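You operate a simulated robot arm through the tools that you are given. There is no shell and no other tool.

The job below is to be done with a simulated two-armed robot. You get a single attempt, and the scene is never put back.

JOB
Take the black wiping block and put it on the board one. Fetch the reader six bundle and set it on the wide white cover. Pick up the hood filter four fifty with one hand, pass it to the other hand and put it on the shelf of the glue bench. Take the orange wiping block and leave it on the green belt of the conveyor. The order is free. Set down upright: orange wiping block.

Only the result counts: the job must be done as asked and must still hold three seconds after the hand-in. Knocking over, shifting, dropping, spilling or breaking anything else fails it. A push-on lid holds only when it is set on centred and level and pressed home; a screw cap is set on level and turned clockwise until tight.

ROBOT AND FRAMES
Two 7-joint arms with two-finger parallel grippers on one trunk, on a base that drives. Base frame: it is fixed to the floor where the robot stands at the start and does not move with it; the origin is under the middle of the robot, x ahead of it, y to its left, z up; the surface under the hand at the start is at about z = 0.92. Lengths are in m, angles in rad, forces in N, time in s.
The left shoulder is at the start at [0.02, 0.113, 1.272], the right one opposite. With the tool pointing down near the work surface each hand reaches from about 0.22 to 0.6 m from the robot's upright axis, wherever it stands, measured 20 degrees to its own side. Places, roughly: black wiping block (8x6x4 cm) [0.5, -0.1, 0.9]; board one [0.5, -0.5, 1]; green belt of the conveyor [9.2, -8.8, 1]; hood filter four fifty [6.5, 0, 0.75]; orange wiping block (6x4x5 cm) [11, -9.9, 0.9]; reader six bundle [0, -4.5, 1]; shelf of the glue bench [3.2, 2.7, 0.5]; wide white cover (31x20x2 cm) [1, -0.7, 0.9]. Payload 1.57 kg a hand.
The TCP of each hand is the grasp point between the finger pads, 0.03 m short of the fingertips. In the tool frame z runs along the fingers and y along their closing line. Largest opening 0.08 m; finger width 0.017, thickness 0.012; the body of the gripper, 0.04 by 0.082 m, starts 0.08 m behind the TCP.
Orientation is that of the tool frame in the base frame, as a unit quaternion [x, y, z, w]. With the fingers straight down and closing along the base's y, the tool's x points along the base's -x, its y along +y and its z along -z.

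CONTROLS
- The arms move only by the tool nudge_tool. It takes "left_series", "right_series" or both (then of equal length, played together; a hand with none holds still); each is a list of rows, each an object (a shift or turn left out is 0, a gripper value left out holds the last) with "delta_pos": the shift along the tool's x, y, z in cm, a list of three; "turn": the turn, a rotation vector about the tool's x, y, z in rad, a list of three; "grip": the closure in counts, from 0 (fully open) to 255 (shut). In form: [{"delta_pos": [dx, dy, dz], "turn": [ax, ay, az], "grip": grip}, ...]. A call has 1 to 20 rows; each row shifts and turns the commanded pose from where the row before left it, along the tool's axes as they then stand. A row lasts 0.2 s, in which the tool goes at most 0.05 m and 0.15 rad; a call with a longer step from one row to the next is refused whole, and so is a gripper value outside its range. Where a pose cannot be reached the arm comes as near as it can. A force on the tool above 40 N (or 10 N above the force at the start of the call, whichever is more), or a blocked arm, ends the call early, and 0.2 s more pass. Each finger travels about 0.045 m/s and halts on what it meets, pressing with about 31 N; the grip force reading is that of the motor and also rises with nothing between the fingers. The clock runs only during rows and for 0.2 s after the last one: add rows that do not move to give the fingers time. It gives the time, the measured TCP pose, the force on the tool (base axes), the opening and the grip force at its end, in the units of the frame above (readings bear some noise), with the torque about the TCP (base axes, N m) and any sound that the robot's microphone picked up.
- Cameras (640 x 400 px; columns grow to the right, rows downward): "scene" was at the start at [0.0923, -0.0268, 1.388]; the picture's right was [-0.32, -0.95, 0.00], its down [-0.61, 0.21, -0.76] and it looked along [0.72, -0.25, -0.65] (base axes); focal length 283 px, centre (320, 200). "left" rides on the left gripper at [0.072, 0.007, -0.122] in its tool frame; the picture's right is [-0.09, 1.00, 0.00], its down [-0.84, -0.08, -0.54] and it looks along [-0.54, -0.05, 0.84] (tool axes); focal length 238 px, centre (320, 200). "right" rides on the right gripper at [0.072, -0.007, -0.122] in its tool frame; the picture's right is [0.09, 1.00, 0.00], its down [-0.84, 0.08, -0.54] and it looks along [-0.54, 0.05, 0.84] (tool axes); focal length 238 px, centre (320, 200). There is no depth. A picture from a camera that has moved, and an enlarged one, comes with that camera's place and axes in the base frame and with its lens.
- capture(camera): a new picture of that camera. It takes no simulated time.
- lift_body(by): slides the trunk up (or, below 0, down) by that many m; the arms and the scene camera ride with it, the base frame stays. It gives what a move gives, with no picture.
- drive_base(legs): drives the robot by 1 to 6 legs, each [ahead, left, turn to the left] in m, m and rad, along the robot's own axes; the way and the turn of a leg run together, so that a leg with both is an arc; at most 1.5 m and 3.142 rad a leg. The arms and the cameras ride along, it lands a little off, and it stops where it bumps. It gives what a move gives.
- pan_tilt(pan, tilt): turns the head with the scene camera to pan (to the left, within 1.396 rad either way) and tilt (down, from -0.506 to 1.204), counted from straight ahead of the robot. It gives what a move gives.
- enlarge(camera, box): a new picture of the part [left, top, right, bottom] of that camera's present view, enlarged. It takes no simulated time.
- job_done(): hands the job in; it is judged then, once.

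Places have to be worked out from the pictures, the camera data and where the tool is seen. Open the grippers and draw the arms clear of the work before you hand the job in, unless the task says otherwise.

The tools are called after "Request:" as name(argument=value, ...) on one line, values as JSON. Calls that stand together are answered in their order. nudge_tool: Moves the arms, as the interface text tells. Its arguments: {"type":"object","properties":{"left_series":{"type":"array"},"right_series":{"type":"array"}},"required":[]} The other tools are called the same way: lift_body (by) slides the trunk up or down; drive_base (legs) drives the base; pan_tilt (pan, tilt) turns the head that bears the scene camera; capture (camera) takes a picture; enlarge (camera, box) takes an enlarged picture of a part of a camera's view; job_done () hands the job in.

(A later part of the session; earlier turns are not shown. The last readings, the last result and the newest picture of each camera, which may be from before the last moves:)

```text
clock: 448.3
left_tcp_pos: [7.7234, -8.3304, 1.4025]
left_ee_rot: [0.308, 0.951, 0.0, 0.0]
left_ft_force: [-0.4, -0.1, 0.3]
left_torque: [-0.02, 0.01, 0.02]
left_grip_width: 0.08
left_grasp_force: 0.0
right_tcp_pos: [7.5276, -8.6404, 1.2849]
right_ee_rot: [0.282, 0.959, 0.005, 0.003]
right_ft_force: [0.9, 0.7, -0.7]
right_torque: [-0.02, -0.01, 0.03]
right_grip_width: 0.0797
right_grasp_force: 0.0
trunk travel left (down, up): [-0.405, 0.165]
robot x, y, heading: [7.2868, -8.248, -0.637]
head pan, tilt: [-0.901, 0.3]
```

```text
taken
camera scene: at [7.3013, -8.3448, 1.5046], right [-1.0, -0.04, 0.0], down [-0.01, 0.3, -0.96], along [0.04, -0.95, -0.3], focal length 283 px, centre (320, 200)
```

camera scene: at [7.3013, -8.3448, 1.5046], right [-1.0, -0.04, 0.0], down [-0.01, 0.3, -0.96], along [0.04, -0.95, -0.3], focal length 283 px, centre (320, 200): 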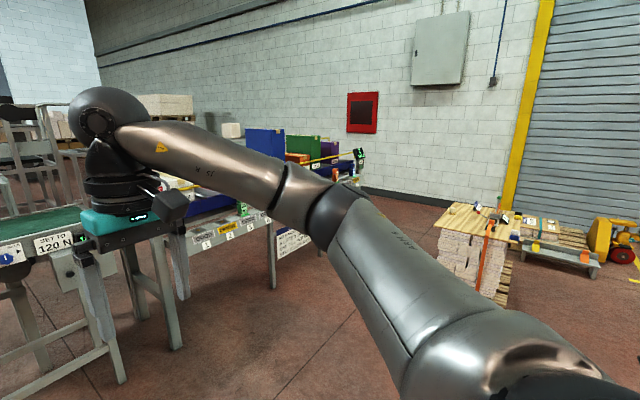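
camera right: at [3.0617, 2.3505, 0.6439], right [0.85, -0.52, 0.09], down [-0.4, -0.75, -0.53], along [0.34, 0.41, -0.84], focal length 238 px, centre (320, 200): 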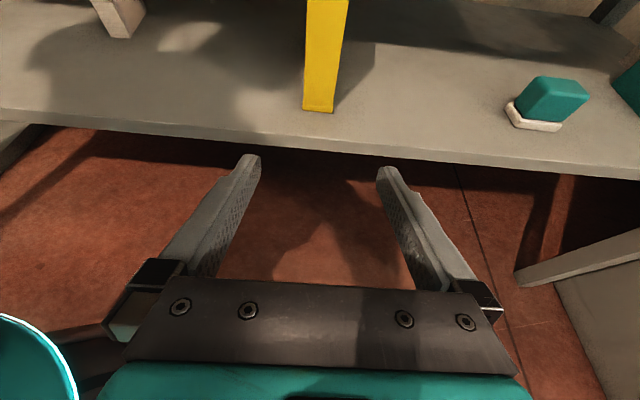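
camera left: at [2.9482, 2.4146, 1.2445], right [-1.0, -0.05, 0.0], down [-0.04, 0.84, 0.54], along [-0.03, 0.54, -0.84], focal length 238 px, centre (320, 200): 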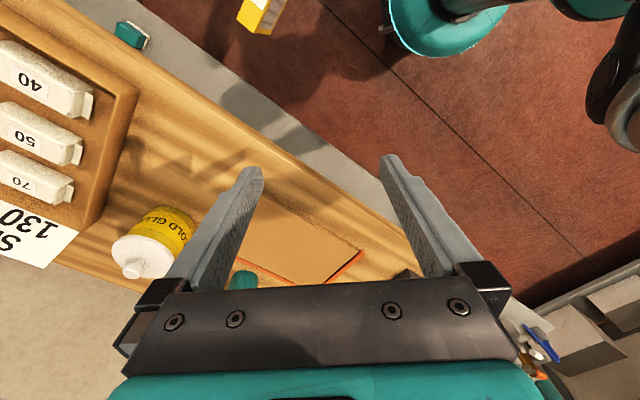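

The conveyor is joined on its right by a bench with bins, ending at about 4.5 m in that direction. I move right around it and look for the passage behind.

Request:
drive_base(legs=[[0.1, -1.4, 0.03], [0, -1.0, 0]])

Request:
pan_tilt(pan=0.1, tilt=0.3)

Request:
capture(camera="scene")

```text
clock: 458.9
left_tcp_pos: [6.6068, -10.1075, 1.4037]
left_ee_rot: [0.283, 0.959, -0.001, 0.0]
left_ft_force: [-0.1, -0.8, 0.0]
left_torque: [0.06, -0.04, 0.01]
left_grip_width: 0.08
left_grasp_force: 0.1
right_tcp_pos: [6.427, -10.4239, 1.2854]
right_ee_rot: [0.256, 0.967, 0.005, 0.005]
right_ft_force: [0.2, -0.9, -0.5]
right_torque: [0.04, -0.04, -0.01]
right_grip_width: 0.08
right_grasp_force: 0.1
trunk travel left (down, up): [-0.405, 0.165]
robot x, y, heading: [6.167, -10.0484, -0.584]
head pan, tilt: [-0.901, 0.3]
stopped in leg 2: the robot was blocked; the commanded pose is now the measured one
```

```text
clock: 460.2
left_tcp_pos: [6.6089, -10.1056, 1.4027]
left_ee_rot: [0.282, 0.959, -0.002, -0.001]
left_ft_force: [-0.1, -0.2, 0.2]
left_torque: [0.0, -0.02, -0.01]
left_grip_width: 0.0801
left_grasp_force: 0.1
right_tcp_pos: [6.4276, -10.4223, 1.2854]
right_ee_rot: [0.256, 0.967, 0.005, 0.004]
right_ft_force: [0.4, -0.4, 1.0]
right_torque: [0.02, 0.02, -0.01]
right_grip_width: 0.08
right_grasp_force: 0.0
trunk travel left (down, up): [-0.405, 0.165]
robot x, y, heading: [6.1695, -10.0415, -0.586]
head pan, tilt: [0.099, 0.3]
```

```text
taken
camera scene: at [6.2605, -10.0913, 1.5046], right [-0.47, -0.88, 0.0], down [-0.26, 0.14, -0.96], along [0.84, -0.45, -0.3], focal length 283 px, centre (320, 200)
```

scene: 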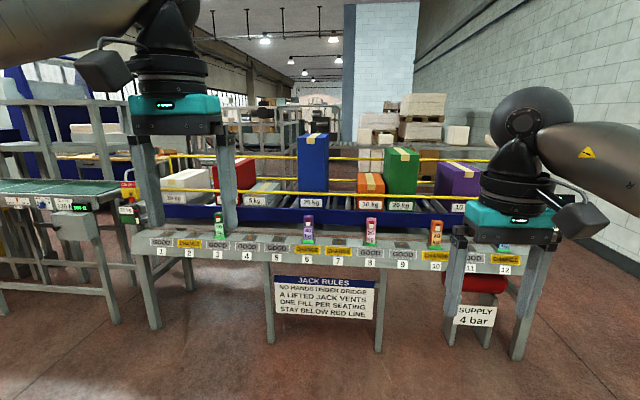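

The base bumped into something on the right. I look there to see what it is.

Request:
pan_tilt(pan=-1.2, tilt=0.6)

Request:
capture(camera="scene")

Request:
capture(camera="right")

```text
clock: 461.6
left_tcp_pos: [6.6089, -10.1049, 1.4019]
left_ee_rot: [0.282, 0.959, -0.001, -0.001]
left_ft_force: [-0.4, -0.1, 0.5]
left_torque: [-0.03, 0.0, -0.01]
left_grip_width: 0.0801
left_grasp_force: 0.1
right_tcp_pos: [6.4271, -10.4225, 1.2858]
right_ee_rot: [0.256, 0.967, 0.005, 0.004]
right_ft_force: [0.5, -0.8, -1.0]
right_torque: [0.01, -0.02, -0.01]
right_grip_width: 0.0797
right_grasp_force: 0.1
trunk travel left (down, up): [-0.405, 0.165]
robot x, y, heading: [6.1674, -10.041, -0.581]
head pan, tilt: [-1.201, 0.6]
```

```text
taken
camera scene: at [6.1593, -10.134, 1.4771], right [-0.98, 0.21, 0.0], down [0.12, 0.55, -0.83], along [-0.18, -0.81, -0.56], focal length 283 px, centre (320, 200)
```

scene: 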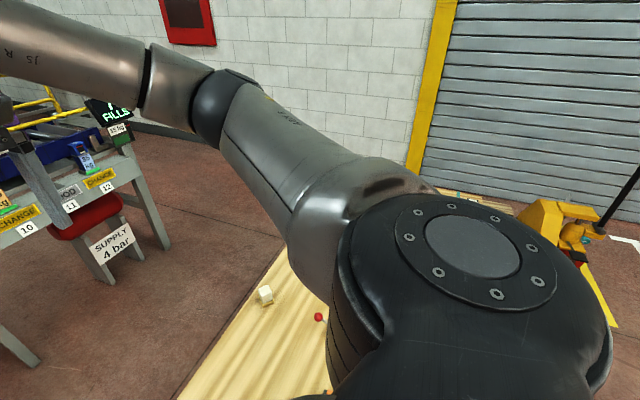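

```text
taken
camera right: at [6.3606, -10.3933, 1.4074], right [0.41, 0.91, 0.01], down [0.76, -0.35, 0.55], along [0.5, -0.22, -0.84], focal length 238 px, centre (320, 200)
```

right: 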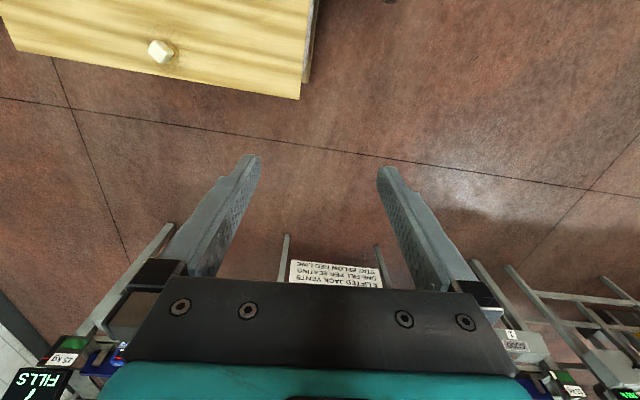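

I bumped a wooden-topped stack; its small items are still in place. I move away from it and look at the area behind the conveyor from here.

Request:
drive_base(legs=[[0.1, 0.12, 0]])

Request:
lift_body(by=0.16)

Request:
pan_tilt(pan=0.35, tilt=0.25)

Request:
capture(camera="scene")

Request:
pan_tilt(pan=-0.6, tilt=0.3)

Request:
capture(camera="scene")

```text
clock: 463.0
left_tcp_pos: [6.7573, -10.0594, 1.4017]
left_ee_rot: [0.283, 0.959, -0.001, -0.001]
left_ft_force: [0.3, -0.2, -0.1]
left_torque: [0.0, 0.01, -0.01]
left_grip_width: 0.0799
left_grasp_force: 0.1
right_tcp_pos: [6.5752, -10.3763, 1.2846]
right_ee_rot: [0.257, 0.966, 0.005, 0.003]
right_ft_force: [-0.1, -0.6, 0.1]
right_torque: [-0.01, 0.01, -0.02]
right_grip_width: 0.08
right_grasp_force: 0.1
trunk travel left (down, up): [-0.405, 0.165]
robot x, y, heading: [6.3146, -9.995, -0.583]
head pan, tilt: [-1.201, 0.6]
```

```text
clock: 464.9
left_tcp_pos: [6.7557, -10.0601, 1.5629]
left_ee_rot: [0.284, 0.959, -0.001, 0.0]
left_ft_force: [-1.3, -0.2, -0.2]
left_torque: [0.02, 0.0, 0.01]
left_grip_width: 0.0799
left_grasp_force: 0.1
right_tcp_pos: [6.5751, -10.3756, 1.4452]
right_ee_rot: [0.258, 0.966, 0.005, 0.004]
right_ft_force: [-0.1, -0.6, 0.7]
right_torque: [0.04, 0.02, -0.01]
right_grip_width: 0.0801
right_grasp_force: 0.1
trunk travel left (down, up): [-0.565, 0.005]
robot x, y, heading: [6.3137, -9.9948, -0.583]
head pan, tilt: [-1.201, 0.6]
```

```text
clock: 466.5
left_tcp_pos: [6.7563, -10.0594, 1.5626]
left_ee_rot: [0.283, 0.959, -0.002, 0.0]
left_ft_force: [-0.2, -0.1, 0.2]
left_torque: [0.01, -0.01, 0.03]
left_grip_width: 0.0796
left_grasp_force: 0.1
right_tcp_pos: [6.5753, -10.3772, 1.444]
right_ee_rot: [0.257, 0.966, 0.004, 0.005]
right_ft_force: [-0.2, 1.1, -0.7]
right_torque: [0.03, 0.01, 0.02]
right_grip_width: 0.08
right_grasp_force: 0.2
trunk travel left (down, up): [-0.565, 0.005]
robot x, y, heading: [6.3167, -9.9966, -0.589]
head pan, tilt: [0.351, 0.25]
```

```text
taken
camera scene: at [6.4169, -10.0231, 1.6693], right [-0.23, -0.97, 0.0], down [-0.24, 0.06, -0.97], along [0.94, -0.23, -0.25], focal length 283 px, centre (320, 200)
```

scene: 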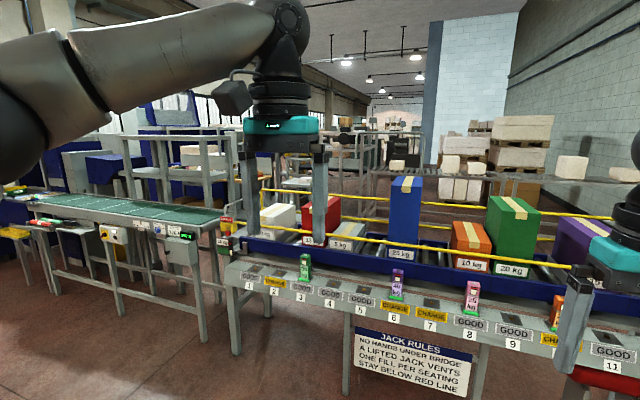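

```text
clock: 467.7
left_tcp_pos: [6.7551, -10.0608, 1.564]
left_ee_rot: [0.284, 0.959, -0.001, -0.001]
left_ft_force: [-0.2, -0.3, -0.2]
left_torque: [0.01, 0.0, -0.01]
left_grip_width: 0.0801
left_grasp_force: 0.1
right_tcp_pos: [6.5756, -10.3771, 1.4449]
right_ee_rot: [0.257, 0.966, 0.004, 0.004]
right_ft_force: [-0.2, -0.2, 0.2]
right_torque: [0.01, 0.02, 0.01]
right_grip_width: 0.08
right_grasp_force: 0.0
trunk travel left (down, up): [-0.565, 0.005]
robot x, y, heading: [6.3176, -9.9963, -0.584]
head pan, tilt: [-0.6, 0.3]
```

```text
taken
camera scene: at [6.3612, -10.0877, 1.6646], right [-0.93, -0.38, 0.0], down [-0.11, 0.27, -0.96], along [0.36, -0.89, -0.3], focal length 283 px, centre (320, 200)
```

scene: 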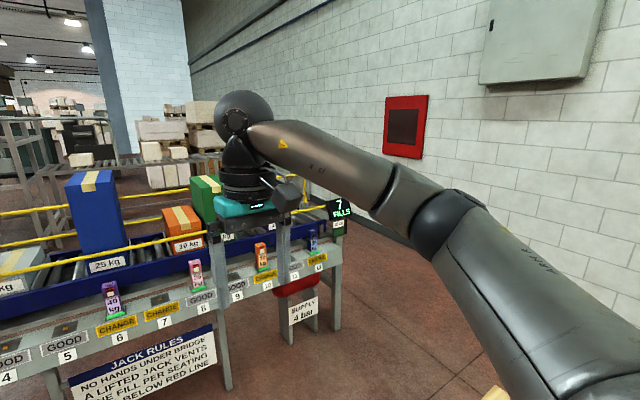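

Request:
pan_tilt(pan=0.55, tilt=0.25)

Request:
nudge_tool(left_series=[{"delta_pos": [0, 4, 0]}, {"delta_pos": [0, 4, 0]}, {"delta_pos": [0, 4, 0]}, {}])

Request:
capture(camera="scene")

Request:
enlarge(camera="scene", box=[200, 100, 480, 260])

```text
clock: 469.1
left_tcp_pos: [6.7563, -10.0599, 1.5626]
left_ee_rot: [0.283, 0.959, -0.001, -0.001]
left_ft_force: [0.1, 0.5, -0.8]
left_torque: [-0.01, 0.0, 0.01]
left_grip_width: 0.0799
left_grasp_force: 0.0
right_tcp_pos: [6.5745, -10.3759, 1.4449]
right_ee_rot: [0.258, 0.966, 0.003, 0.004]
right_ft_force: [-1.4, -0.4, -0.9]
right_torque: [-0.01, -0.01, -0.01]
right_grip_width: 0.0801
right_grasp_force: 0.1
trunk travel left (down, up): [-0.565, 0.005]
robot x, y, heading: [6.3161, -9.9954, -0.587]
head pan, tilt: [0.55, 0.25]
```

```text
clock: 470.1
left_tcp_pos: [6.82, -9.96, 1.5633]
left_ee_rot: [0.285, 0.959, -0.001, 0.0]
left_ft_force: [-0.4, -0.1, 0.3]
left_torque: [0.02, -0.02, 0.01]
left_grip_width: 0.0802
left_grasp_force: 0.1
right_tcp_pos: [6.575, -10.3768, 1.4445]
right_ee_rot: [0.257, 0.966, 0.005, 0.004]
right_ft_force: [0.0, 0.1, 0.3]
right_torque: [0.01, 0.01, -0.01]
right_grip_width: 0.0801
right_grasp_force: 0.1
trunk travel left (down, up): [-0.565, 0.005]
robot x, y, heading: [6.3176, -9.997, -0.587]
head pan, tilt: [0.55, 0.25]
```

```text
taken
camera scene: at [6.4191, -10.0054, 1.6693], right [-0.04, -1.0, 0.0], down [-0.25, 0.01, -0.97], along [0.97, -0.04, -0.25], focal length 283 px, centre (320, 200)
```

scene: 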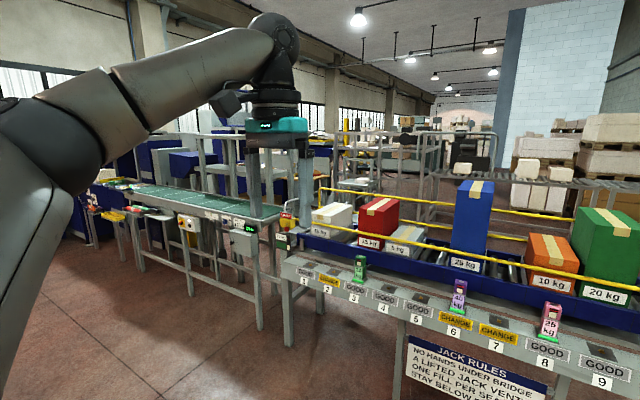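

```text
2.29 times, centred on (340, 180) of scene
camera zoom: at [6.4191, -10.0054, 1.6693], right [-0.04, -1.0, 0.0], down [-0.25, 0.01, -0.97], along [0.97, -0.04, -0.25], focal length 646 px, centre (274, 246)
```

zoom: 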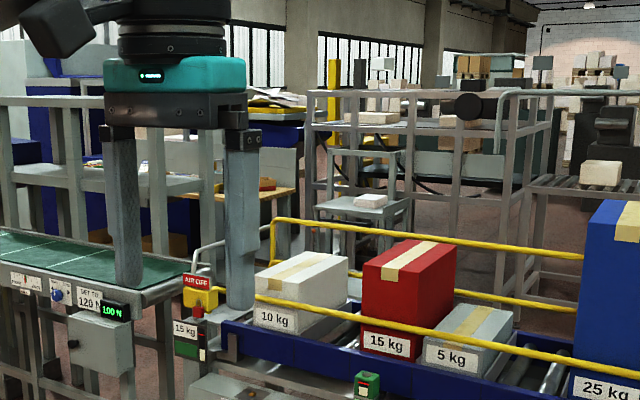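

The orange block should be on a wooden table behind the conveyor frames. The passage between the stack and the weights bench is about 1.1 m wide, so I go through it toward the wall side.

Request:
drive_base(legs=[[0.98, 0.0, -0.02], [0, -1.2, 0]])

Request:
pan_tilt(pan=-0.3, tilt=0.35)

Request:
capture(camera="scene")

```text
clock: 481.0
left_tcp_pos: [6.9497, -11.5175, 1.5634]
left_ee_rot: [0.285, 0.959, -0.002, -0.001]
left_ft_force: [0.2, 0.0, -0.2]
left_torque: [0.05, -0.01, 0.03]
left_grip_width: 0.0801
left_grasp_force: 0.0
right_tcp_pos: [6.7044, -11.9337, 1.446]
right_ee_rot: [0.258, 0.966, 0.005, 0.004]
right_ft_force: [0.2, -0.1, -0.4]
right_torque: [0.01, -0.02, -0.01]
right_grip_width: 0.08
right_grasp_force: 0.0
trunk travel left (down, up): [-0.565, 0.005]
robot x, y, heading: [6.4487, -11.5534, -0.589]
head pan, tilt: [0.55, 0.25]
```

```text
clock: 482.1
left_tcp_pos: [6.9503, -11.5175, 1.563]
left_ee_rot: [0.284, 0.959, -0.001, 0.0]
left_ft_force: [0.8, 0.3, 0.7]
left_torque: [-0.01, -0.03, -0.03]
left_grip_width: 0.08
left_grasp_force: 0.1
right_tcp_pos: [6.7046, -11.9338, 1.445]
right_ee_rot: [0.257, 0.966, 0.005, 0.003]
right_ft_force: [0.0, 0.4, 0.3]
right_torque: [-0.03, 0.01, 0.0]
right_grip_width: 0.0802
right_grasp_force: 0.1
trunk travel left (down, up): [-0.565, 0.005]
robot x, y, heading: [6.4469, -11.5543, -0.588]
head pan, tilt: [-0.3, 0.351]
```

```text
taken
camera scene: at [6.5155, -11.6305, 1.6599], right [-0.77, -0.63, 0.0], down [-0.22, 0.27, -0.94], along [0.59, -0.73, -0.34], focal length 283 px, centre (320, 200)
```

scene: 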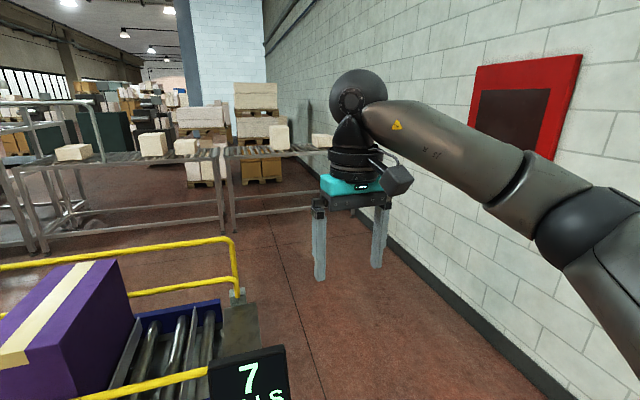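

Beyond the bench end there is open floor before a roller conveyor. I go around the bench's end and forward.

Request:
drive_base(legs=[[0, -0.68, 0], [1.2, 0, -0.01], [1.15, 0, 0]])

Request:
pan_tilt(pan=1.1, tilt=0.35)

Request:
capture(camera="scene")

```text
clock: 497.1
left_tcp_pos: [8.5224, -13.3902, 1.5632]
left_ee_rot: [0.28, 0.96, -0.002, -0.002]
left_ft_force: [-0.6, 0.7, -0.8]
left_torque: [-0.03, -0.01, 0.01]
left_grip_width: 0.0799
left_grasp_force: 0.0
right_tcp_pos: [8.2799, -13.8074, 1.4447]
right_ee_rot: [0.253, 0.968, 0.005, 0.003]
right_ft_force: [-0.1, -1.2, 0.3]
right_torque: [0.0, 0.0, 0.0]
right_grip_width: 0.0801
right_grasp_force: 0.0
trunk travel left (down, up): [-0.565, 0.005]
robot x, y, heading: [8.0175, -13.4253, -0.583]
head pan, tilt: [-0.3, 0.351]
```

```text
clock: 498.6
left_tcp_pos: [8.5215, -13.3912, 1.5632]
left_ee_rot: [0.281, 0.96, -0.001, -0.001]
left_ft_force: [0.5, 0.0, 0.9]
left_torque: [0.04, 0.02, 0.01]
left_grip_width: 0.0799
left_grasp_force: 0.2
right_tcp_pos: [8.2798, -13.8092, 1.4454]
right_ee_rot: [0.254, 0.967, 0.005, 0.004]
right_ft_force: [-0.1, 0.2, 0.2]
right_torque: [-0.02, 0.03, 0.0]
right_grip_width: 0.0799
right_grasp_force: 0.1
trunk travel left (down, up): [-0.565, 0.005]
robot x, y, heading: [8.0211, -13.4326, -0.577]
head pan, tilt: [1.1, 0.351]
```

```text
taken
camera scene: at [8.1101, -13.3882, 1.6599], right [0.5, -0.87, 0.0], down [-0.3, -0.17, -0.94], along [0.82, 0.47, -0.34], focal length 283 px, centre (320, 200)
```

scene: 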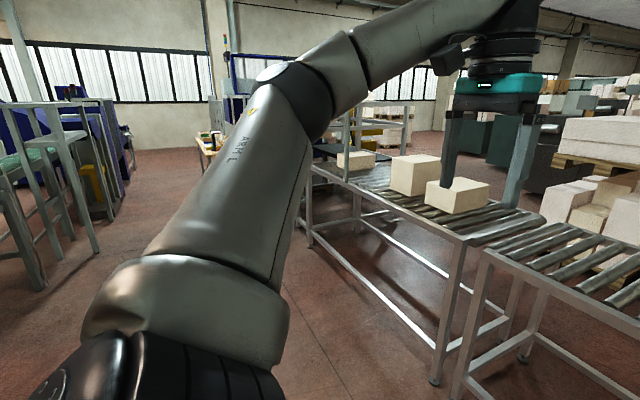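

An aisle runs to the left between the belt side and the rollers, toward a wooden table. I turn left and drive down it.

Request:
drive_base(legs=[[0, 0, 1.55], [1.3, 0, 0]])

Request:
pan_tilt(pan=0.0, tilt=0.35)

Request:
capture(camera="scene")

```text
clock: 508.9
left_tcp_pos: [8.726, -11.8525, 1.5645]
left_ee_rot: [-0.469, 0.883, -0.002, 0.001]
left_ft_force: [0.8, 0.0, -0.3]
left_torque: [0.01, -0.01, -0.01]
left_grip_width: 0.0798
left_grasp_force: 0.1
right_tcp_pos: [9.1362, -12.1057, 1.4453]
right_ee_rot: [-0.492, 0.87, 0.006, -0.001]
right_ft_force: [0.2, -0.8, -0.2]
right_torque: [0.0, 0.02, 0.01]
right_grip_width: 0.0799
right_grasp_force: 0.0
trunk travel left (down, up): [-0.565, 0.005]
robot x, y, heading: [8.7539, -12.3561, 0.961]
head pan, tilt: [1.1, 0.351]
```

```text
clock: 510.2
left_tcp_pos: [8.7249, -11.852, 1.564]
left_ee_rot: [-0.468, 0.884, -0.001, 0.001]
left_ft_force: [-0.5, -1.1, 0.9]
left_torque: [0.02, 0.01, 0.0]
left_grip_width: 0.0803
left_grasp_force: 0.0
right_tcp_pos: [9.1363, -12.1063, 1.4455]
right_ee_rot: [-0.493, 0.87, 0.006, 0.0]
right_ft_force: [-0.3, 0.8, -0.9]
right_torque: [0.03, 0.0, -0.03]
right_grip_width: 0.08
right_grasp_force: 0.1
trunk travel left (down, up): [-0.565, 0.005]
robot x, y, heading: [8.7494, -12.3581, 0.963]
head pan, tilt: [0.0, 0.351]
```

```text
taken
camera scene: at [8.8114, -12.2717, 1.6599], right [0.82, -0.57, 0.0], down [-0.2, -0.28, -0.94], along [0.54, 0.77, -0.34], focal length 283 px, centre (320, 200)
```

scene: 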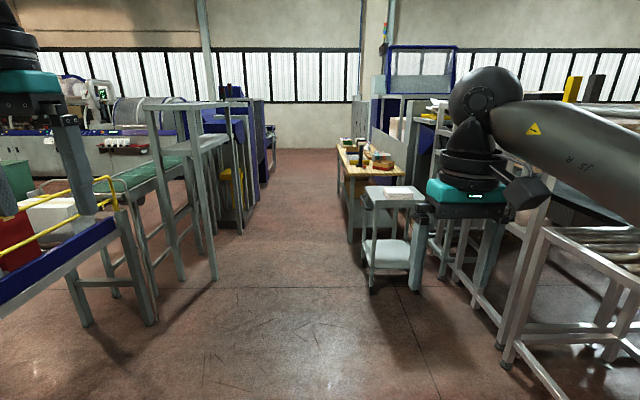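

The wooden table with small things is ahead on the right. I zoom in on it.

Request:
enlarge(camera="scene", box=[310, 110, 450, 220])

```text
3.64 times, centred on (380, 165) of scene
camera zoom: at [8.8114, -12.2717, 1.6599], right [0.82, -0.57, 0.0], down [-0.2, -0.28, -0.94], along [0.54, 0.77, -0.34], focal length 1028 px, centre (102, 327)
```

zoom: 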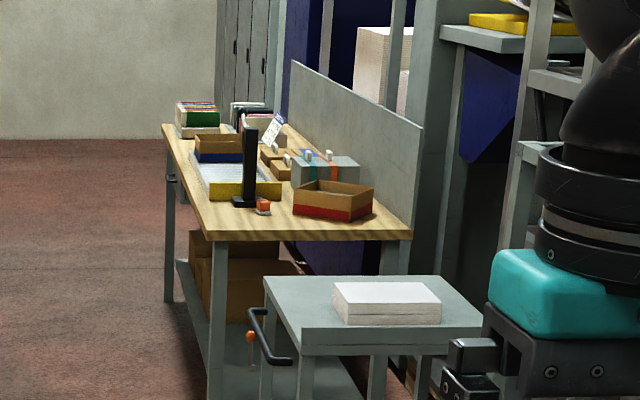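

The orange block is at about [11.08,-9.92], near the table's corner. I drive along the aisle until beside it and turn right to face the table.

Request:
drive_base(legs=[[1.2, 0.15, 0], [1.2, 0.02, 0], [1.1, 0.02, 0], [0, 0, -1.57]])

Request:
pan_tilt(pan=-0.2, tilt=0.7)

Request:
capture(camera="scene")

```text
clock: 531.3
left_tcp_pos: [11.0641, -9.283, 1.5647]
left_ee_rot: [0.29, 0.957, -0.001, -0.001]
left_ft_force: [0.3, -0.2, 0.2]
left_torque: [0.04, 0.03, -0.01]
left_grip_width: 0.0802
left_grasp_force: 0.0
right_tcp_pos: [10.8145, -9.6944, 1.4447]
right_ee_rot: [0.265, 0.964, 0.005, 0.004]
right_ft_force: [0.5, 0.1, -1.3]
right_torque: [0.0, -0.02, 0.01]
right_grip_width: 0.0802
right_grasp_force: 0.1
trunk travel left (down, up): [-0.565, 0.005]
robot x, y, heading: [10.5591, -9.3075, -0.601]
head pan, tilt: [0.0, 0.351]
```

```text
clock: 532.1
left_tcp_pos: [11.0644, -9.2828, 1.5637]
left_ee_rot: [0.29, 0.957, -0.002, 0.0]
left_ft_force: [0.4, 0.2, 0.2]
left_torque: [-0.03, 0.01, -0.01]
left_grip_width: 0.0798
left_grasp_force: 0.1
right_tcp_pos: [10.8143, -9.6934, 1.4456]
right_ee_rot: [0.265, 0.964, 0.004, 0.004]
right_ft_force: [0.6, -0.5, -0.4]
right_torque: [-0.01, -0.01, -0.03]
right_grip_width: 0.08
right_grasp_force: 0.0
trunk travel left (down, up): [-0.565, 0.005]
robot x, y, heading: [10.5617, -9.3116, -0.602]
head pan, tilt: [-0.201, 0.7]
```

```text
taken
camera scene: at [10.6299, -9.3767, 1.6285], right [-0.72, -0.7, 0.0], down [-0.45, 0.46, -0.77], along [0.53, -0.55, -0.64], focal length 283 px, centre (320, 200)
```

scene: 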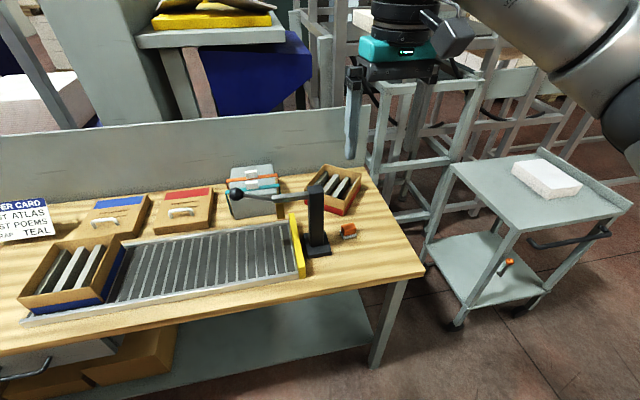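

I zoom in on the orange object by the black post.

Request:
enlarge(camera="scene", box=[290, 170, 420, 280])

Request:
enlarge(camera="scene", box=[460, 220, 560, 300])

Request:
capture(camera="right")

```text
3.64 times, centred on (355, 225) of scene
camera zoom: at [10.6299, -9.3767, 1.6285], right [-0.72, -0.7, 0.0], down [-0.45, 0.46, -0.77], along [0.53, -0.55, -0.64], focal length 1028 px, centre (193, 109)
```

zoom: 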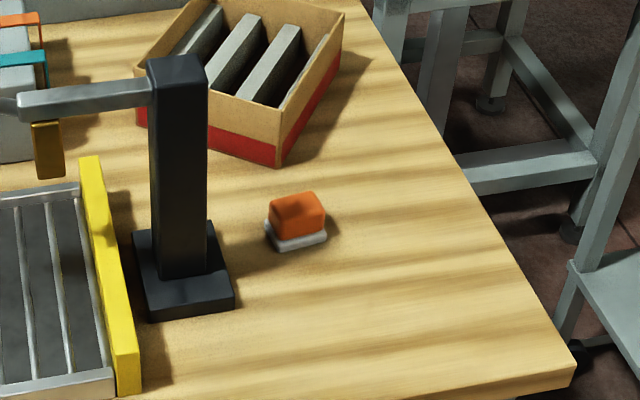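

```text
5.00 times, centred on (510, 260) of scene
camera zoom: at [10.6299, -9.3767, 1.6285], right [-0.72, -0.7, 0.0], down [-0.45, 0.46, -0.77], along [0.53, -0.55, -0.64], focal length 1414 px, centre (-630, -100)
```

zoom: 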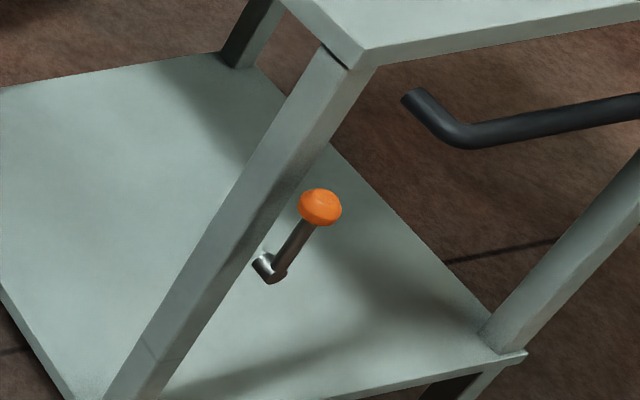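

```text
taken
camera right: at [10.7475, -9.6645, 1.5675], right [0.43, 0.9, 0.01], down [0.75, -0.36, 0.55], along [0.5, -0.23, -0.84], focal length 238 px, centre (320, 200)
```

right: 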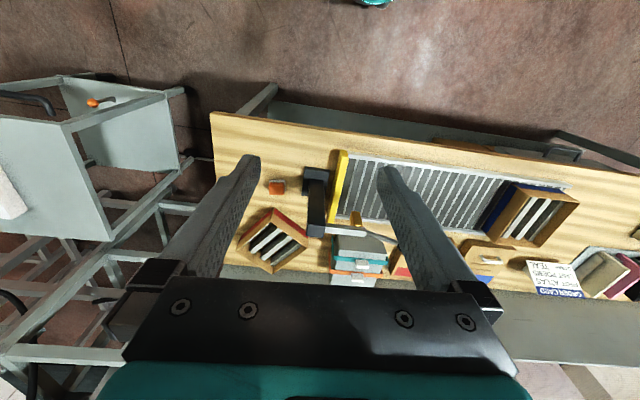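

The orange block stands upright (felt down) at about [11.055,-9.970], table z ≈ 0.85. I drive forward and bring the right hand over it for a closer look.

Request:
drive_base(legs=[[0.26, -0.08, 0]])

Request:
nudge_tool(right_series=[{"delta_pos": [0, 0, 4]}, {"delta_pos": [0, 0, 4]}, {"delta_pos": [0, 0, 4]}, {}])

Request:
capture(camera="right")

Request:
capture(camera="scene")

```text
clock: 534.1
left_tcp_pos: [11.236, -9.4968, 1.5641]
left_ee_rot: [0.29, 0.957, -0.001, -0.001]
left_ft_force: [0.4, 0.4, 0.4]
left_torque: [-0.01, 0.01, 0.0]
left_grip_width: 0.0801
left_grasp_force: 0.1
right_tcp_pos: [10.9855, -9.9082, 1.4455]
right_ee_rot: [0.264, 0.965, 0.005, 0.003]
right_ft_force: [-0.1, 0.6, 0.5]
right_torque: [0.01, 0.02, -0.02]
right_grip_width: 0.0799
right_grasp_force: 0.2
trunk travel left (down, up): [-0.565, 0.005]
robot x, y, heading: [10.7314, -9.5267, -0.602]
head pan, tilt: [-0.201, 0.7]
```

```text
clock: 535.1
left_tcp_pos: [11.2367, -9.4976, 1.5648]
left_ee_rot: [0.291, 0.957, -0.002, 0.0]
left_ft_force: [0.7, 0.0, -0.7]
left_torque: [-0.01, 0.0, -0.02]
left_grip_width: 0.0801
left_grasp_force: 0.1
right_tcp_pos: [10.986, -9.907, 1.3246]
right_ee_rot: [0.264, 0.965, 0.004, 0.004]
right_ft_force: [0.0, 0.2, -0.8]
right_torque: [0.0, 0.0, -0.01]
right_grip_width: 0.0799
right_grasp_force: 0.1
trunk travel left (down, up): [-0.565, 0.005]
robot x, y, heading: [10.7309, -9.5249, -0.599]
head pan, tilt: [-0.201, 0.7]
```

```text
taken
camera right: at [10.9197, -9.8765, 1.4462], right [0.43, 0.9, 0.01], down [0.75, -0.36, 0.55], along [0.5, -0.23, -0.84], focal length 238 px, centre (320, 200)
```

right: 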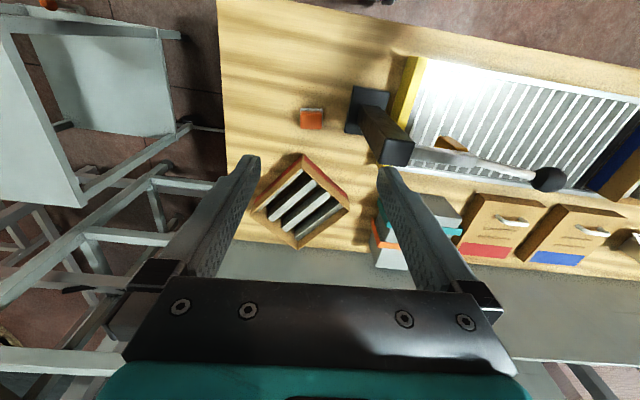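

```text
taken
camera scene: at [10.8009, -9.5912, 1.6285], right [-0.72, -0.7, 0.0], down [-0.45, 0.46, -0.76], along [0.53, -0.55, -0.64], focal length 283 px, centre (320, 200)
```

scene: 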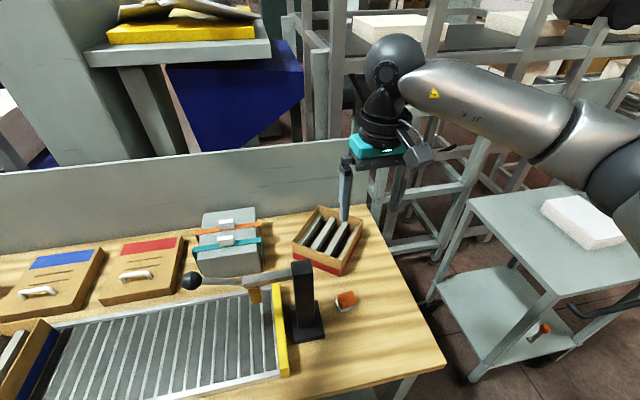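

Request:
enlarge(camera="right", box=[260, 80, 380, 160])

Request:
enlarge(camera="scene", box=[300, 260, 400, 330])

```text
5.00 times, centred on (320, 120) of right
camera zoom: at [10.9197, -9.8765, 1.4462], right [0.43, 0.9, 0.01], down [0.75, -0.36, 0.55], along [0.5, -0.23, -0.84], focal length 1192 px, centre (320, 600)
```

zoom: 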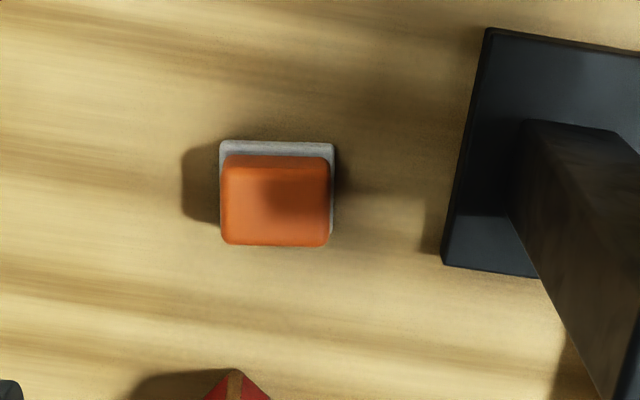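

```text
5.71 times, centred on (350, 295) of scene
camera zoom: at [10.8009, -9.5912, 1.6285], right [-0.72, -0.7, 0.0], down [-0.45, 0.46, -0.76], along [0.53, -0.55, -0.64], focal length 1616 px, centre (149, -343)
```

zoom: 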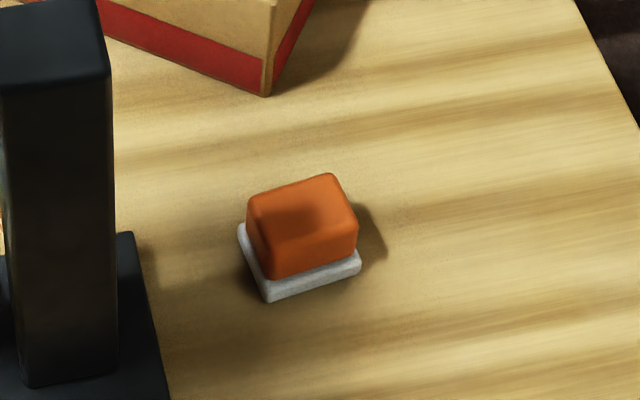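

The block's long side runs at about 64°, centre ≈ [11.046,-9.954]; my fingers (closing at 59°) need only a small turn. I move over it and lower the trunk by 0.2 m.

Request:
nudge_tool(right_series=[{"delta_pos": [-3.8, -0.5, 0]}, {"delta_pos": [-3.8, -0.5, 0]}, {"turn": [0, 0, -0.08]}, {}])

Request:
lift_body(by=-0.2)

Request:
capture(camera="right")

Request:
capture(camera="scene")

```text
clock: 536.1
left_tcp_pos: [11.2361, -9.4969, 1.5625]
left_ee_rot: [0.291, 0.957, -0.002, 0.0]
left_ft_force: [0.5, -0.1, 0.2]
left_torque: [-0.02, 0.02, 0.0]
left_grip_width: 0.08
left_grasp_force: 0.0
right_tcp_pos: [11.0478, -9.9561, 1.3251]
right_ee_rot: [0.224, 0.974, 0.006, 0.003]
right_ft_force: [0.7, -0.1, 0.2]
right_torque: [0.03, 0.02, 0.06]
right_grip_width: 0.08
right_grasp_force: 0.0
trunk travel left (down, up): [-0.565, 0.005]
robot x, y, heading: [10.7298, -9.5268, -0.601]
head pan, tilt: [-0.201, 0.7]
```

```text
clock: 538.2
left_tcp_pos: [11.2346, -9.4961, 1.3638]
left_ee_rot: [0.291, 0.957, -0.001, -0.001]
left_ft_force: [0.3, -0.2, -0.5]
left_torque: [0.03, 0.01, 0.01]
left_grip_width: 0.0801
left_grasp_force: 0.0
right_tcp_pos: [11.0469, -9.9557, 1.1254]
right_ee_rot: [0.226, 0.974, 0.004, 0.004]
right_ft_force: [-1.0, 0.1, -0.1]
right_torque: [0.03, -0.01, -0.01]
right_grip_width: 0.08
right_grasp_force: 0.0
trunk travel left (down, up): [-0.365, 0.205]
robot x, y, heading: [10.7301, -9.5232, -0.599]
head pan, tilt: [-0.201, 0.7]
```

```text
taken
camera right: at [10.9783, -9.9307, 1.247], right [0.35, 0.94, 0.01], down [0.78, -0.3, 0.55], along [0.52, -0.19, -0.84], focal length 238 px, centre (320, 200)
```

right: 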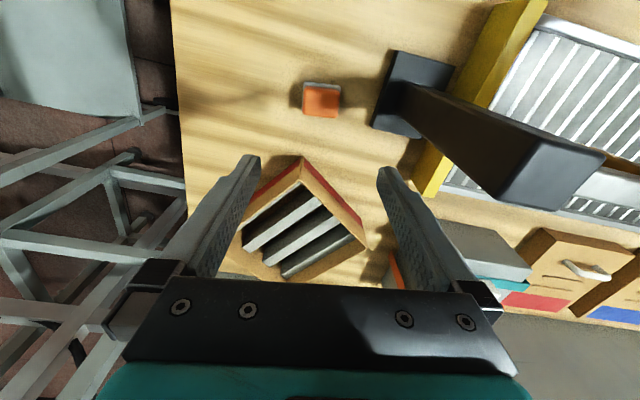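

```text
taken
camera scene: at [10.8008, -9.5913, 1.4286], right [-0.72, -0.7, 0.0], down [-0.45, 0.46, -0.77], along [0.53, -0.55, -0.64], focal length 283 px, centre (320, 200)
```

scene: 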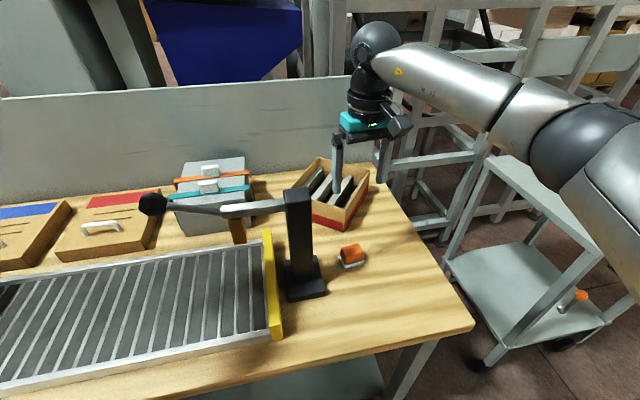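

The tool is nearly centred over the block; the black post is about 8 cm beside it. I correct a few millimetres, narrow the opening slightly and descend partway.

Request:
nudge_tool(right_series=[{"delta_pos": [0.5, 0.1, 0], "grip": 15}, {"delta_pos": [0, 0, 4]}, {"delta_pos": [0, 0, 4]}, {"delta_pos": [0, 0, 4]}, {"delta_pos": [0, 0, 3]}, {}])

Request:
capture(camera="right")

Request:
enlarge(camera="scene", box=[250, 100, 450, 320])

```text
clock: 539.6
left_tcp_pos: [11.2353, -9.4964, 1.3643]
left_ee_rot: [0.29, 0.957, -0.002, -0.001]
left_ft_force: [-0.3, 0.4, 0.4]
left_torque: [0.03, 0.03, 0.01]
left_grip_width: 0.08
left_grasp_force: 0.0
right_tcp_pos: [11.0447, -9.9527, 0.9721]
right_ee_rot: [0.226, 0.974, 0.005, 0.004]
right_ft_force: [0.0, -0.3, -0.7]
right_torque: [0.01, -0.01, -0.01]
right_grip_width: 0.0752
right_grasp_force: 0.0
trunk travel left (down, up): [-0.365, 0.205]
robot x, y, heading: [10.7334, -9.5238, -0.599]
head pan, tilt: [-0.201, 0.7]
```

```text
taken
camera right: at [10.9759, -9.9282, 1.0952], right [0.35, 0.94, 0.01], down [0.78, -0.3, 0.55], along [0.52, -0.19, -0.84], focal length 238 px, centre (320, 200)
```

right: 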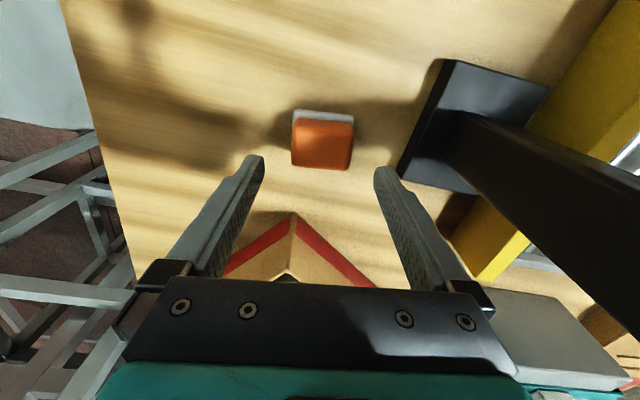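

```text
1.82 times, centred on (350, 210) of scene
camera zoom: at [10.8008, -9.5913, 1.4285], right [-0.72, -0.7, 0.0], down [-0.45, 0.46, -0.77], along [0.53, -0.55, -0.64], focal length 514 px, centre (266, 182)
```

zoom: 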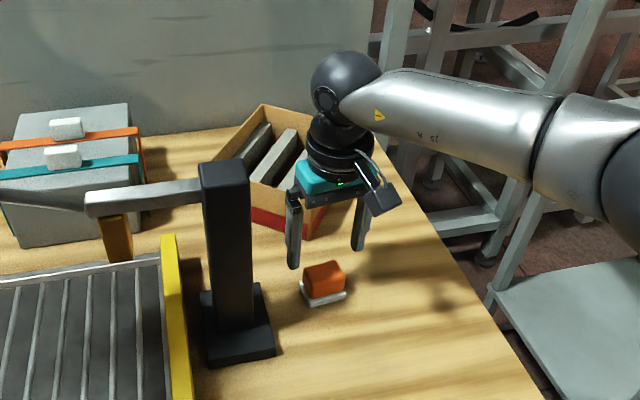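

The block lies centred between the fingers. I shift 4 mm, descend to TCP z ≈ 0.893 and close.

Request:
nudge_tool(right_series=[{"delta_pos": [0.4, 0.1, 3]}, {"delta_pos": [0, 0, 3]}, {"delta_pos": [0, 0, 1.9]}, {}, {"grip": 255}, {}, {}, {}, {}])

Request:
capture(camera="right")

Request:
enlarge(camera="scene", box=[280, 160, 440, 300])

```text
clock: 540.4
left_tcp_pos: [11.2351, -9.4961, 1.3642]
left_ee_rot: [0.29, 0.957, -0.002, 0.0]
left_ft_force: [0.5, -0.3, -0.6]
left_torque: [0.07, 0.0, -0.02]
left_grip_width: 0.0798
left_grasp_force: 0.1
right_tcp_pos: [11.0418, -9.9494, 0.9099]
right_ee_rot: [0.229, 0.973, 0.004, 0.001]
right_ft_force: [-14.7, 9.7, 20.0]
right_torque: [-0.5, 0.79, -0.66]
right_grip_width: 0.073
right_grasp_force: 0.1
trunk travel left (down, up): [-0.365, 0.205]
robot x, y, heading: [10.7317, -9.5247, -0.602]
head pan, tilt: [-0.201, 0.7]
stopped in row 3 (right hand): the force on the tool passed its limit at 52 N (the readings are from after the stop); the commanded pose is now the measured one
```

```text
taken
camera right: at [10.9736, -9.9247, 1.0328], right [0.36, 0.93, 0.01], down [0.78, -0.31, 0.54], along [0.51, -0.19, -0.84], focal length 238 px, centre (320, 200)
```

right: 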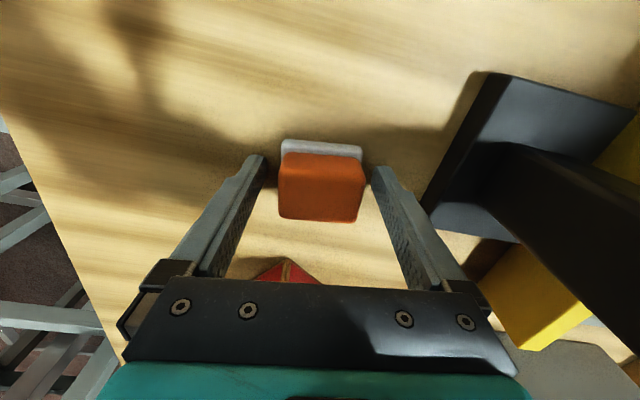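

```text
2.86 times, centred on (360, 230) of scene
camera zoom: at [10.7995, -9.5902, 1.4288], right [-0.72, -0.69, 0.0], down [-0.45, 0.46, -0.77], along [0.53, -0.55, -0.64], focal length 808 px, centre (206, 114)
```

zoom: 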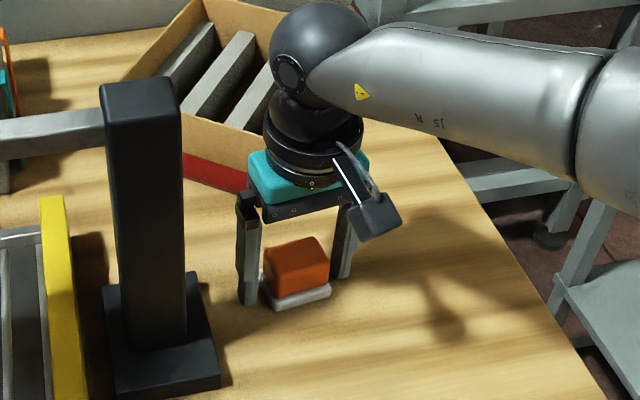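

The fingertips met the table (so the table top is about z 0.88). I raise by 0.8 cm and close on the block.

Request:
nudge_tool(right_series=[{"delta_pos": [0, 0, -0.8]}, {}, {}])

Request:
capture(camera="right")

```text
clock: 541.2
left_tcp_pos: [11.2355, -9.4975, 1.3634]
left_ee_rot: [0.292, 0.957, -0.002, 0.0]
left_ft_force: [-0.5, -0.2, -0.4]
left_torque: [0.01, -0.03, 0.0]
left_grip_width: 0.08
left_grasp_force: 0.1
right_tcp_pos: [11.0433, -9.9511, 0.9157]
right_ee_rot: [0.227, 0.974, 0.004, 0.003]
right_ft_force: [-0.4, -0.1, -0.9]
right_torque: [-0.01, -0.02, -0.01]
right_grip_width: 0.0751
right_grasp_force: 0.1
trunk travel left (down, up): [-0.365, 0.205]
robot x, y, heading: [10.7331, -9.5253, -0.599]
head pan, tilt: [-0.201, 0.7]
```

```text
taken
camera right: at [10.9753, -9.9266, 1.038], right [0.36, 0.93, 0.01], down [0.78, -0.3, 0.55], along [0.51, -0.19, -0.84], focal length 238 px, centre (320, 200)
```

right: 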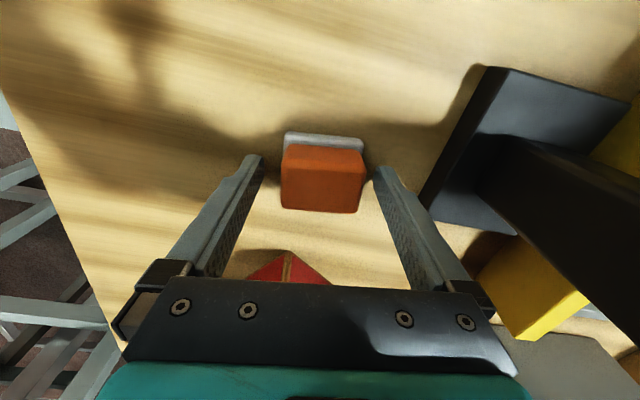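

The block is centred between the fingers and nothing is pressed now. I close the gripper here.

Request:
nudge_tool(right_series=[{"grip": 255}, {}, {}, {}, {}])

Request:
capture(camera="right")

Request:
enlarge(camera="scene", box=[280, 160, 440, 300])

```text
clock: 542.4
left_tcp_pos: [11.2349, -9.4979, 1.3628]
left_ee_rot: [0.291, 0.957, -0.001, -0.001]
left_ft_force: [-0.7, 0.0, -0.5]
left_torque: [0.02, 0.02, 0.01]
left_grip_width: 0.0799
left_grasp_force: 0.0
right_tcp_pos: [11.0439, -9.9529, 0.9155]
right_ee_rot: [0.227, 0.974, 0.004, 0.004]
right_ft_force: [0.7, 0.0, 0.1]
right_torque: [-0.01, -0.02, -0.03]
right_grip_width: 0.0509
right_grasp_force: 31.0
trunk travel left (down, up): [-0.365, 0.205]
robot x, y, heading: [10.73, -9.5302, -0.603]
head pan, tilt: [-0.201, 0.7]
```

```text
taken
camera right: at [10.9753, -9.9264, 1.0381], right [0.36, 0.93, 0.01], down [0.78, -0.3, 0.55], along [0.51, -0.19, -0.84], focal length 238 px, centre (320, 200)
```

right: 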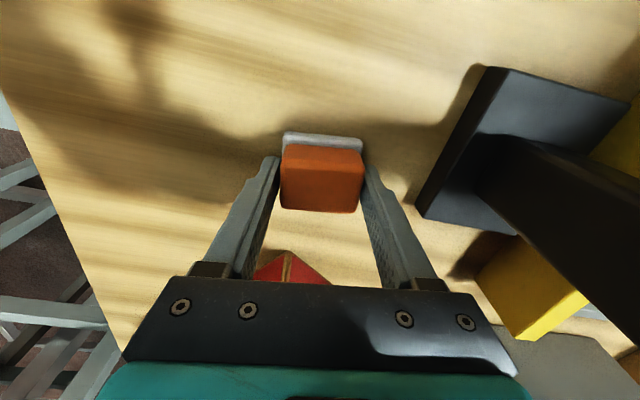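

```text
2.86 times, centred on (360, 230) of scene
camera zoom: at [10.8008, -9.5914, 1.4285], right [-0.72, -0.69, 0.0], down [-0.45, 0.46, -0.76], along [0.53, -0.55, -0.64], focal length 808 px, centre (206, 114)
```

zoom: 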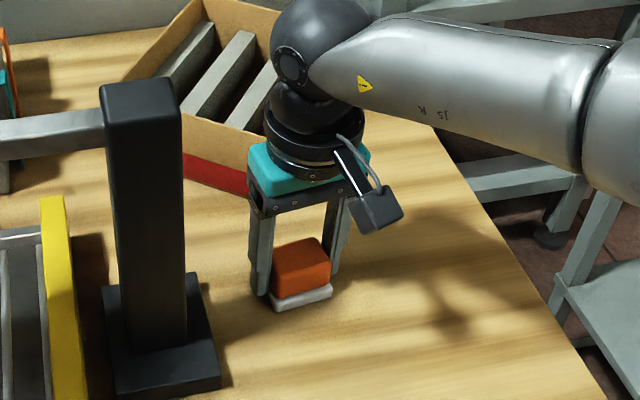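

The block is gripped at its 5.1 cm body. I lift it straight up.

Request:
nudge_tool(right_series=[{"delta_pos": [0, 0, -1]}, {"delta_pos": [0, 0, -3]}, {"delta_pos": [0, 0, -4]}, {"delta_pos": [0, 0, -4]}, {"delta_pos": [0, 0, -4]}, {"delta_pos": [0, 0, -4]}, {}])

Request:
lift_body(by=0.15)

Request:
capture(camera="right")

Request:
capture(camera="scene")

```text
clock: 544.0
left_tcp_pos: [11.2348, -9.4965, 1.363]
left_ee_rot: [0.29, 0.957, -0.001, -0.001]
left_ft_force: [0.6, 0.4, 1.2]
left_torque: [0.03, 0.01, -0.01]
left_grip_width: 0.0799
left_grasp_force: 0.0
right_tcp_pos: [11.0405, -9.9522, 1.1161]
right_ee_rot: [0.228, 0.974, 0.003, 0.004]
right_ft_force: [-0.7, 0.3, -1.3]
right_torque: [0.02, 0.04, 0.03]
right_grip_width: 0.0514
right_grasp_force: 30.8
trunk travel left (down, up): [-0.365, 0.205]
robot x, y, heading: [10.7318, -9.5263, -0.604]
head pan, tilt: [-0.201, 0.7]
```

```text
clock: 545.8
left_tcp_pos: [11.2349, -9.4979, 1.5132]
left_ee_rot: [0.291, 0.957, -0.003, 0.0]
left_ft_force: [-1.3, 0.4, 0.0]
left_torque: [0.0, -0.01, -0.01]
left_grip_width: 0.08
left_grasp_force: 0.0
right_tcp_pos: [11.0416, -9.9542, 1.2645]
right_ee_rot: [0.226, 0.974, 0.003, 0.004]
right_ft_force: [0.6, 0.3, -0.4]
right_torque: [0.0, -0.01, 0.02]
right_grip_width: 0.0509
right_grasp_force: 31.0
trunk travel left (down, up): [-0.515, 0.055]
robot x, y, heading: [10.7314, -9.5246, -0.604]
head pan, tilt: [-0.201, 0.7]
```

```text
taken
camera right: at [10.9724, -9.9277, 1.3879], right [0.36, 0.93, 0.01], down [0.78, -0.3, 0.55], along [0.51, -0.19, -0.84], focal length 238 px, centre (320, 200)
```

right: 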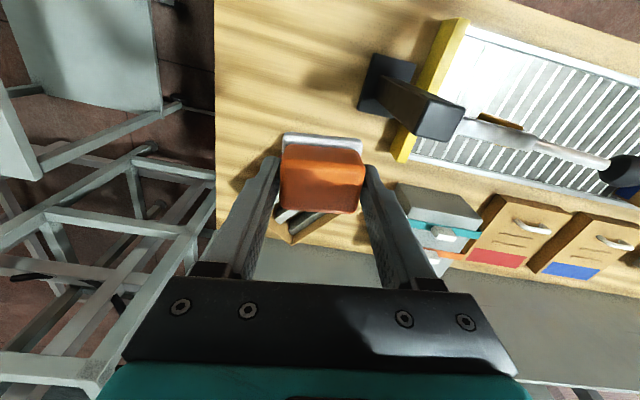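

```text
taken
camera scene: at [10.8009, -9.5915, 1.5784], right [-0.72, -0.69, 0.0], down [-0.45, 0.46, -0.76], along [0.53, -0.55, -0.64], focal length 283 px, centre (320, 200)
```

scene: 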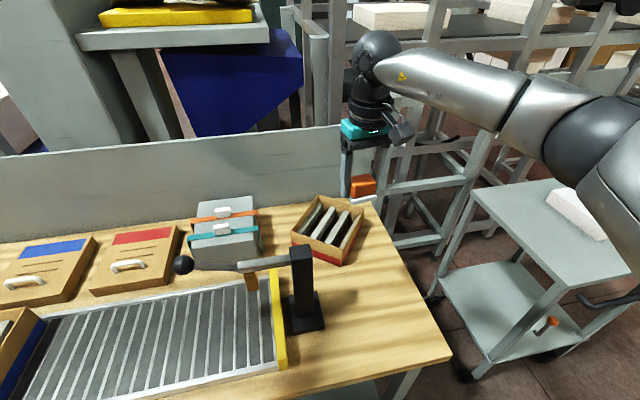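

The orange block is lifted. I back off and turn toward the way out, looking at the belt from this side.

Request:
drive_base(legs=[[-0.4, 0, 0], [0, 0, -1.57]])

Request:
pan_tilt(pan=-1.1, tilt=0.4)

Request:
capture(camera="scene")

```text
clock: 552.0
left_tcp_pos: [10.4422, -9.8024, 1.5141]
left_ee_rot: [0.877, 0.48, 0.0, -0.001]
left_ft_force: [-0.8, -0.4, 1.6]
left_torque: [0.01, -0.02, 0.01]
left_grip_width: 0.0801
left_grasp_force: 0.0
right_tcp_pos: [9.9837, -9.6164, 1.2674]
right_ee_rot: [0.843, 0.537, 0.0, 0.005]
right_ft_force: [-0.4, -0.4, -0.1]
right_torque: [0.01, 0.0, -0.04]
right_grip_width: 0.051
right_grasp_force: 30.5
trunk travel left (down, up): [-0.515, 0.055]
robot x, y, heading: [10.4075, -9.3008, -2.149]
head pan, tilt: [-0.201, 0.7]
```

```text
clock: 553.2
left_tcp_pos: [10.4433, -9.8021, 1.5127]
left_ee_rot: [0.877, 0.48, -0.001, -0.002]
left_ft_force: [0.4, 0.2, -0.5]
left_torque: [0.01, 0.01, 0.01]
left_grip_width: 0.08
left_grasp_force: 0.0
right_tcp_pos: [9.9831, -9.617, 1.2664]
right_ee_rot: [0.843, 0.537, 0.0, 0.005]
right_ft_force: [-0.2, 0.0, -1.4]
right_torque: [-0.01, -0.05, -0.02]
right_grip_width: 0.051
right_grasp_force: 30.8
trunk travel left (down, up): [-0.515, 0.055]
robot x, y, heading: [10.4008, -9.2989, -2.148]
head pan, tilt: [-1.1, 0.4]
```

```text
taken
camera scene: at [10.3082, -9.297, 1.6053], right [0.11, 0.99, 0.0], down [0.39, -0.04, -0.92], along [-0.92, 0.1, -0.39], focal length 283 px, centre (320, 200)
```

scene: 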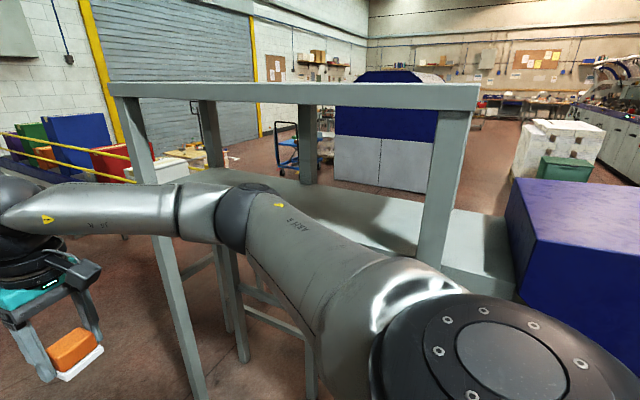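

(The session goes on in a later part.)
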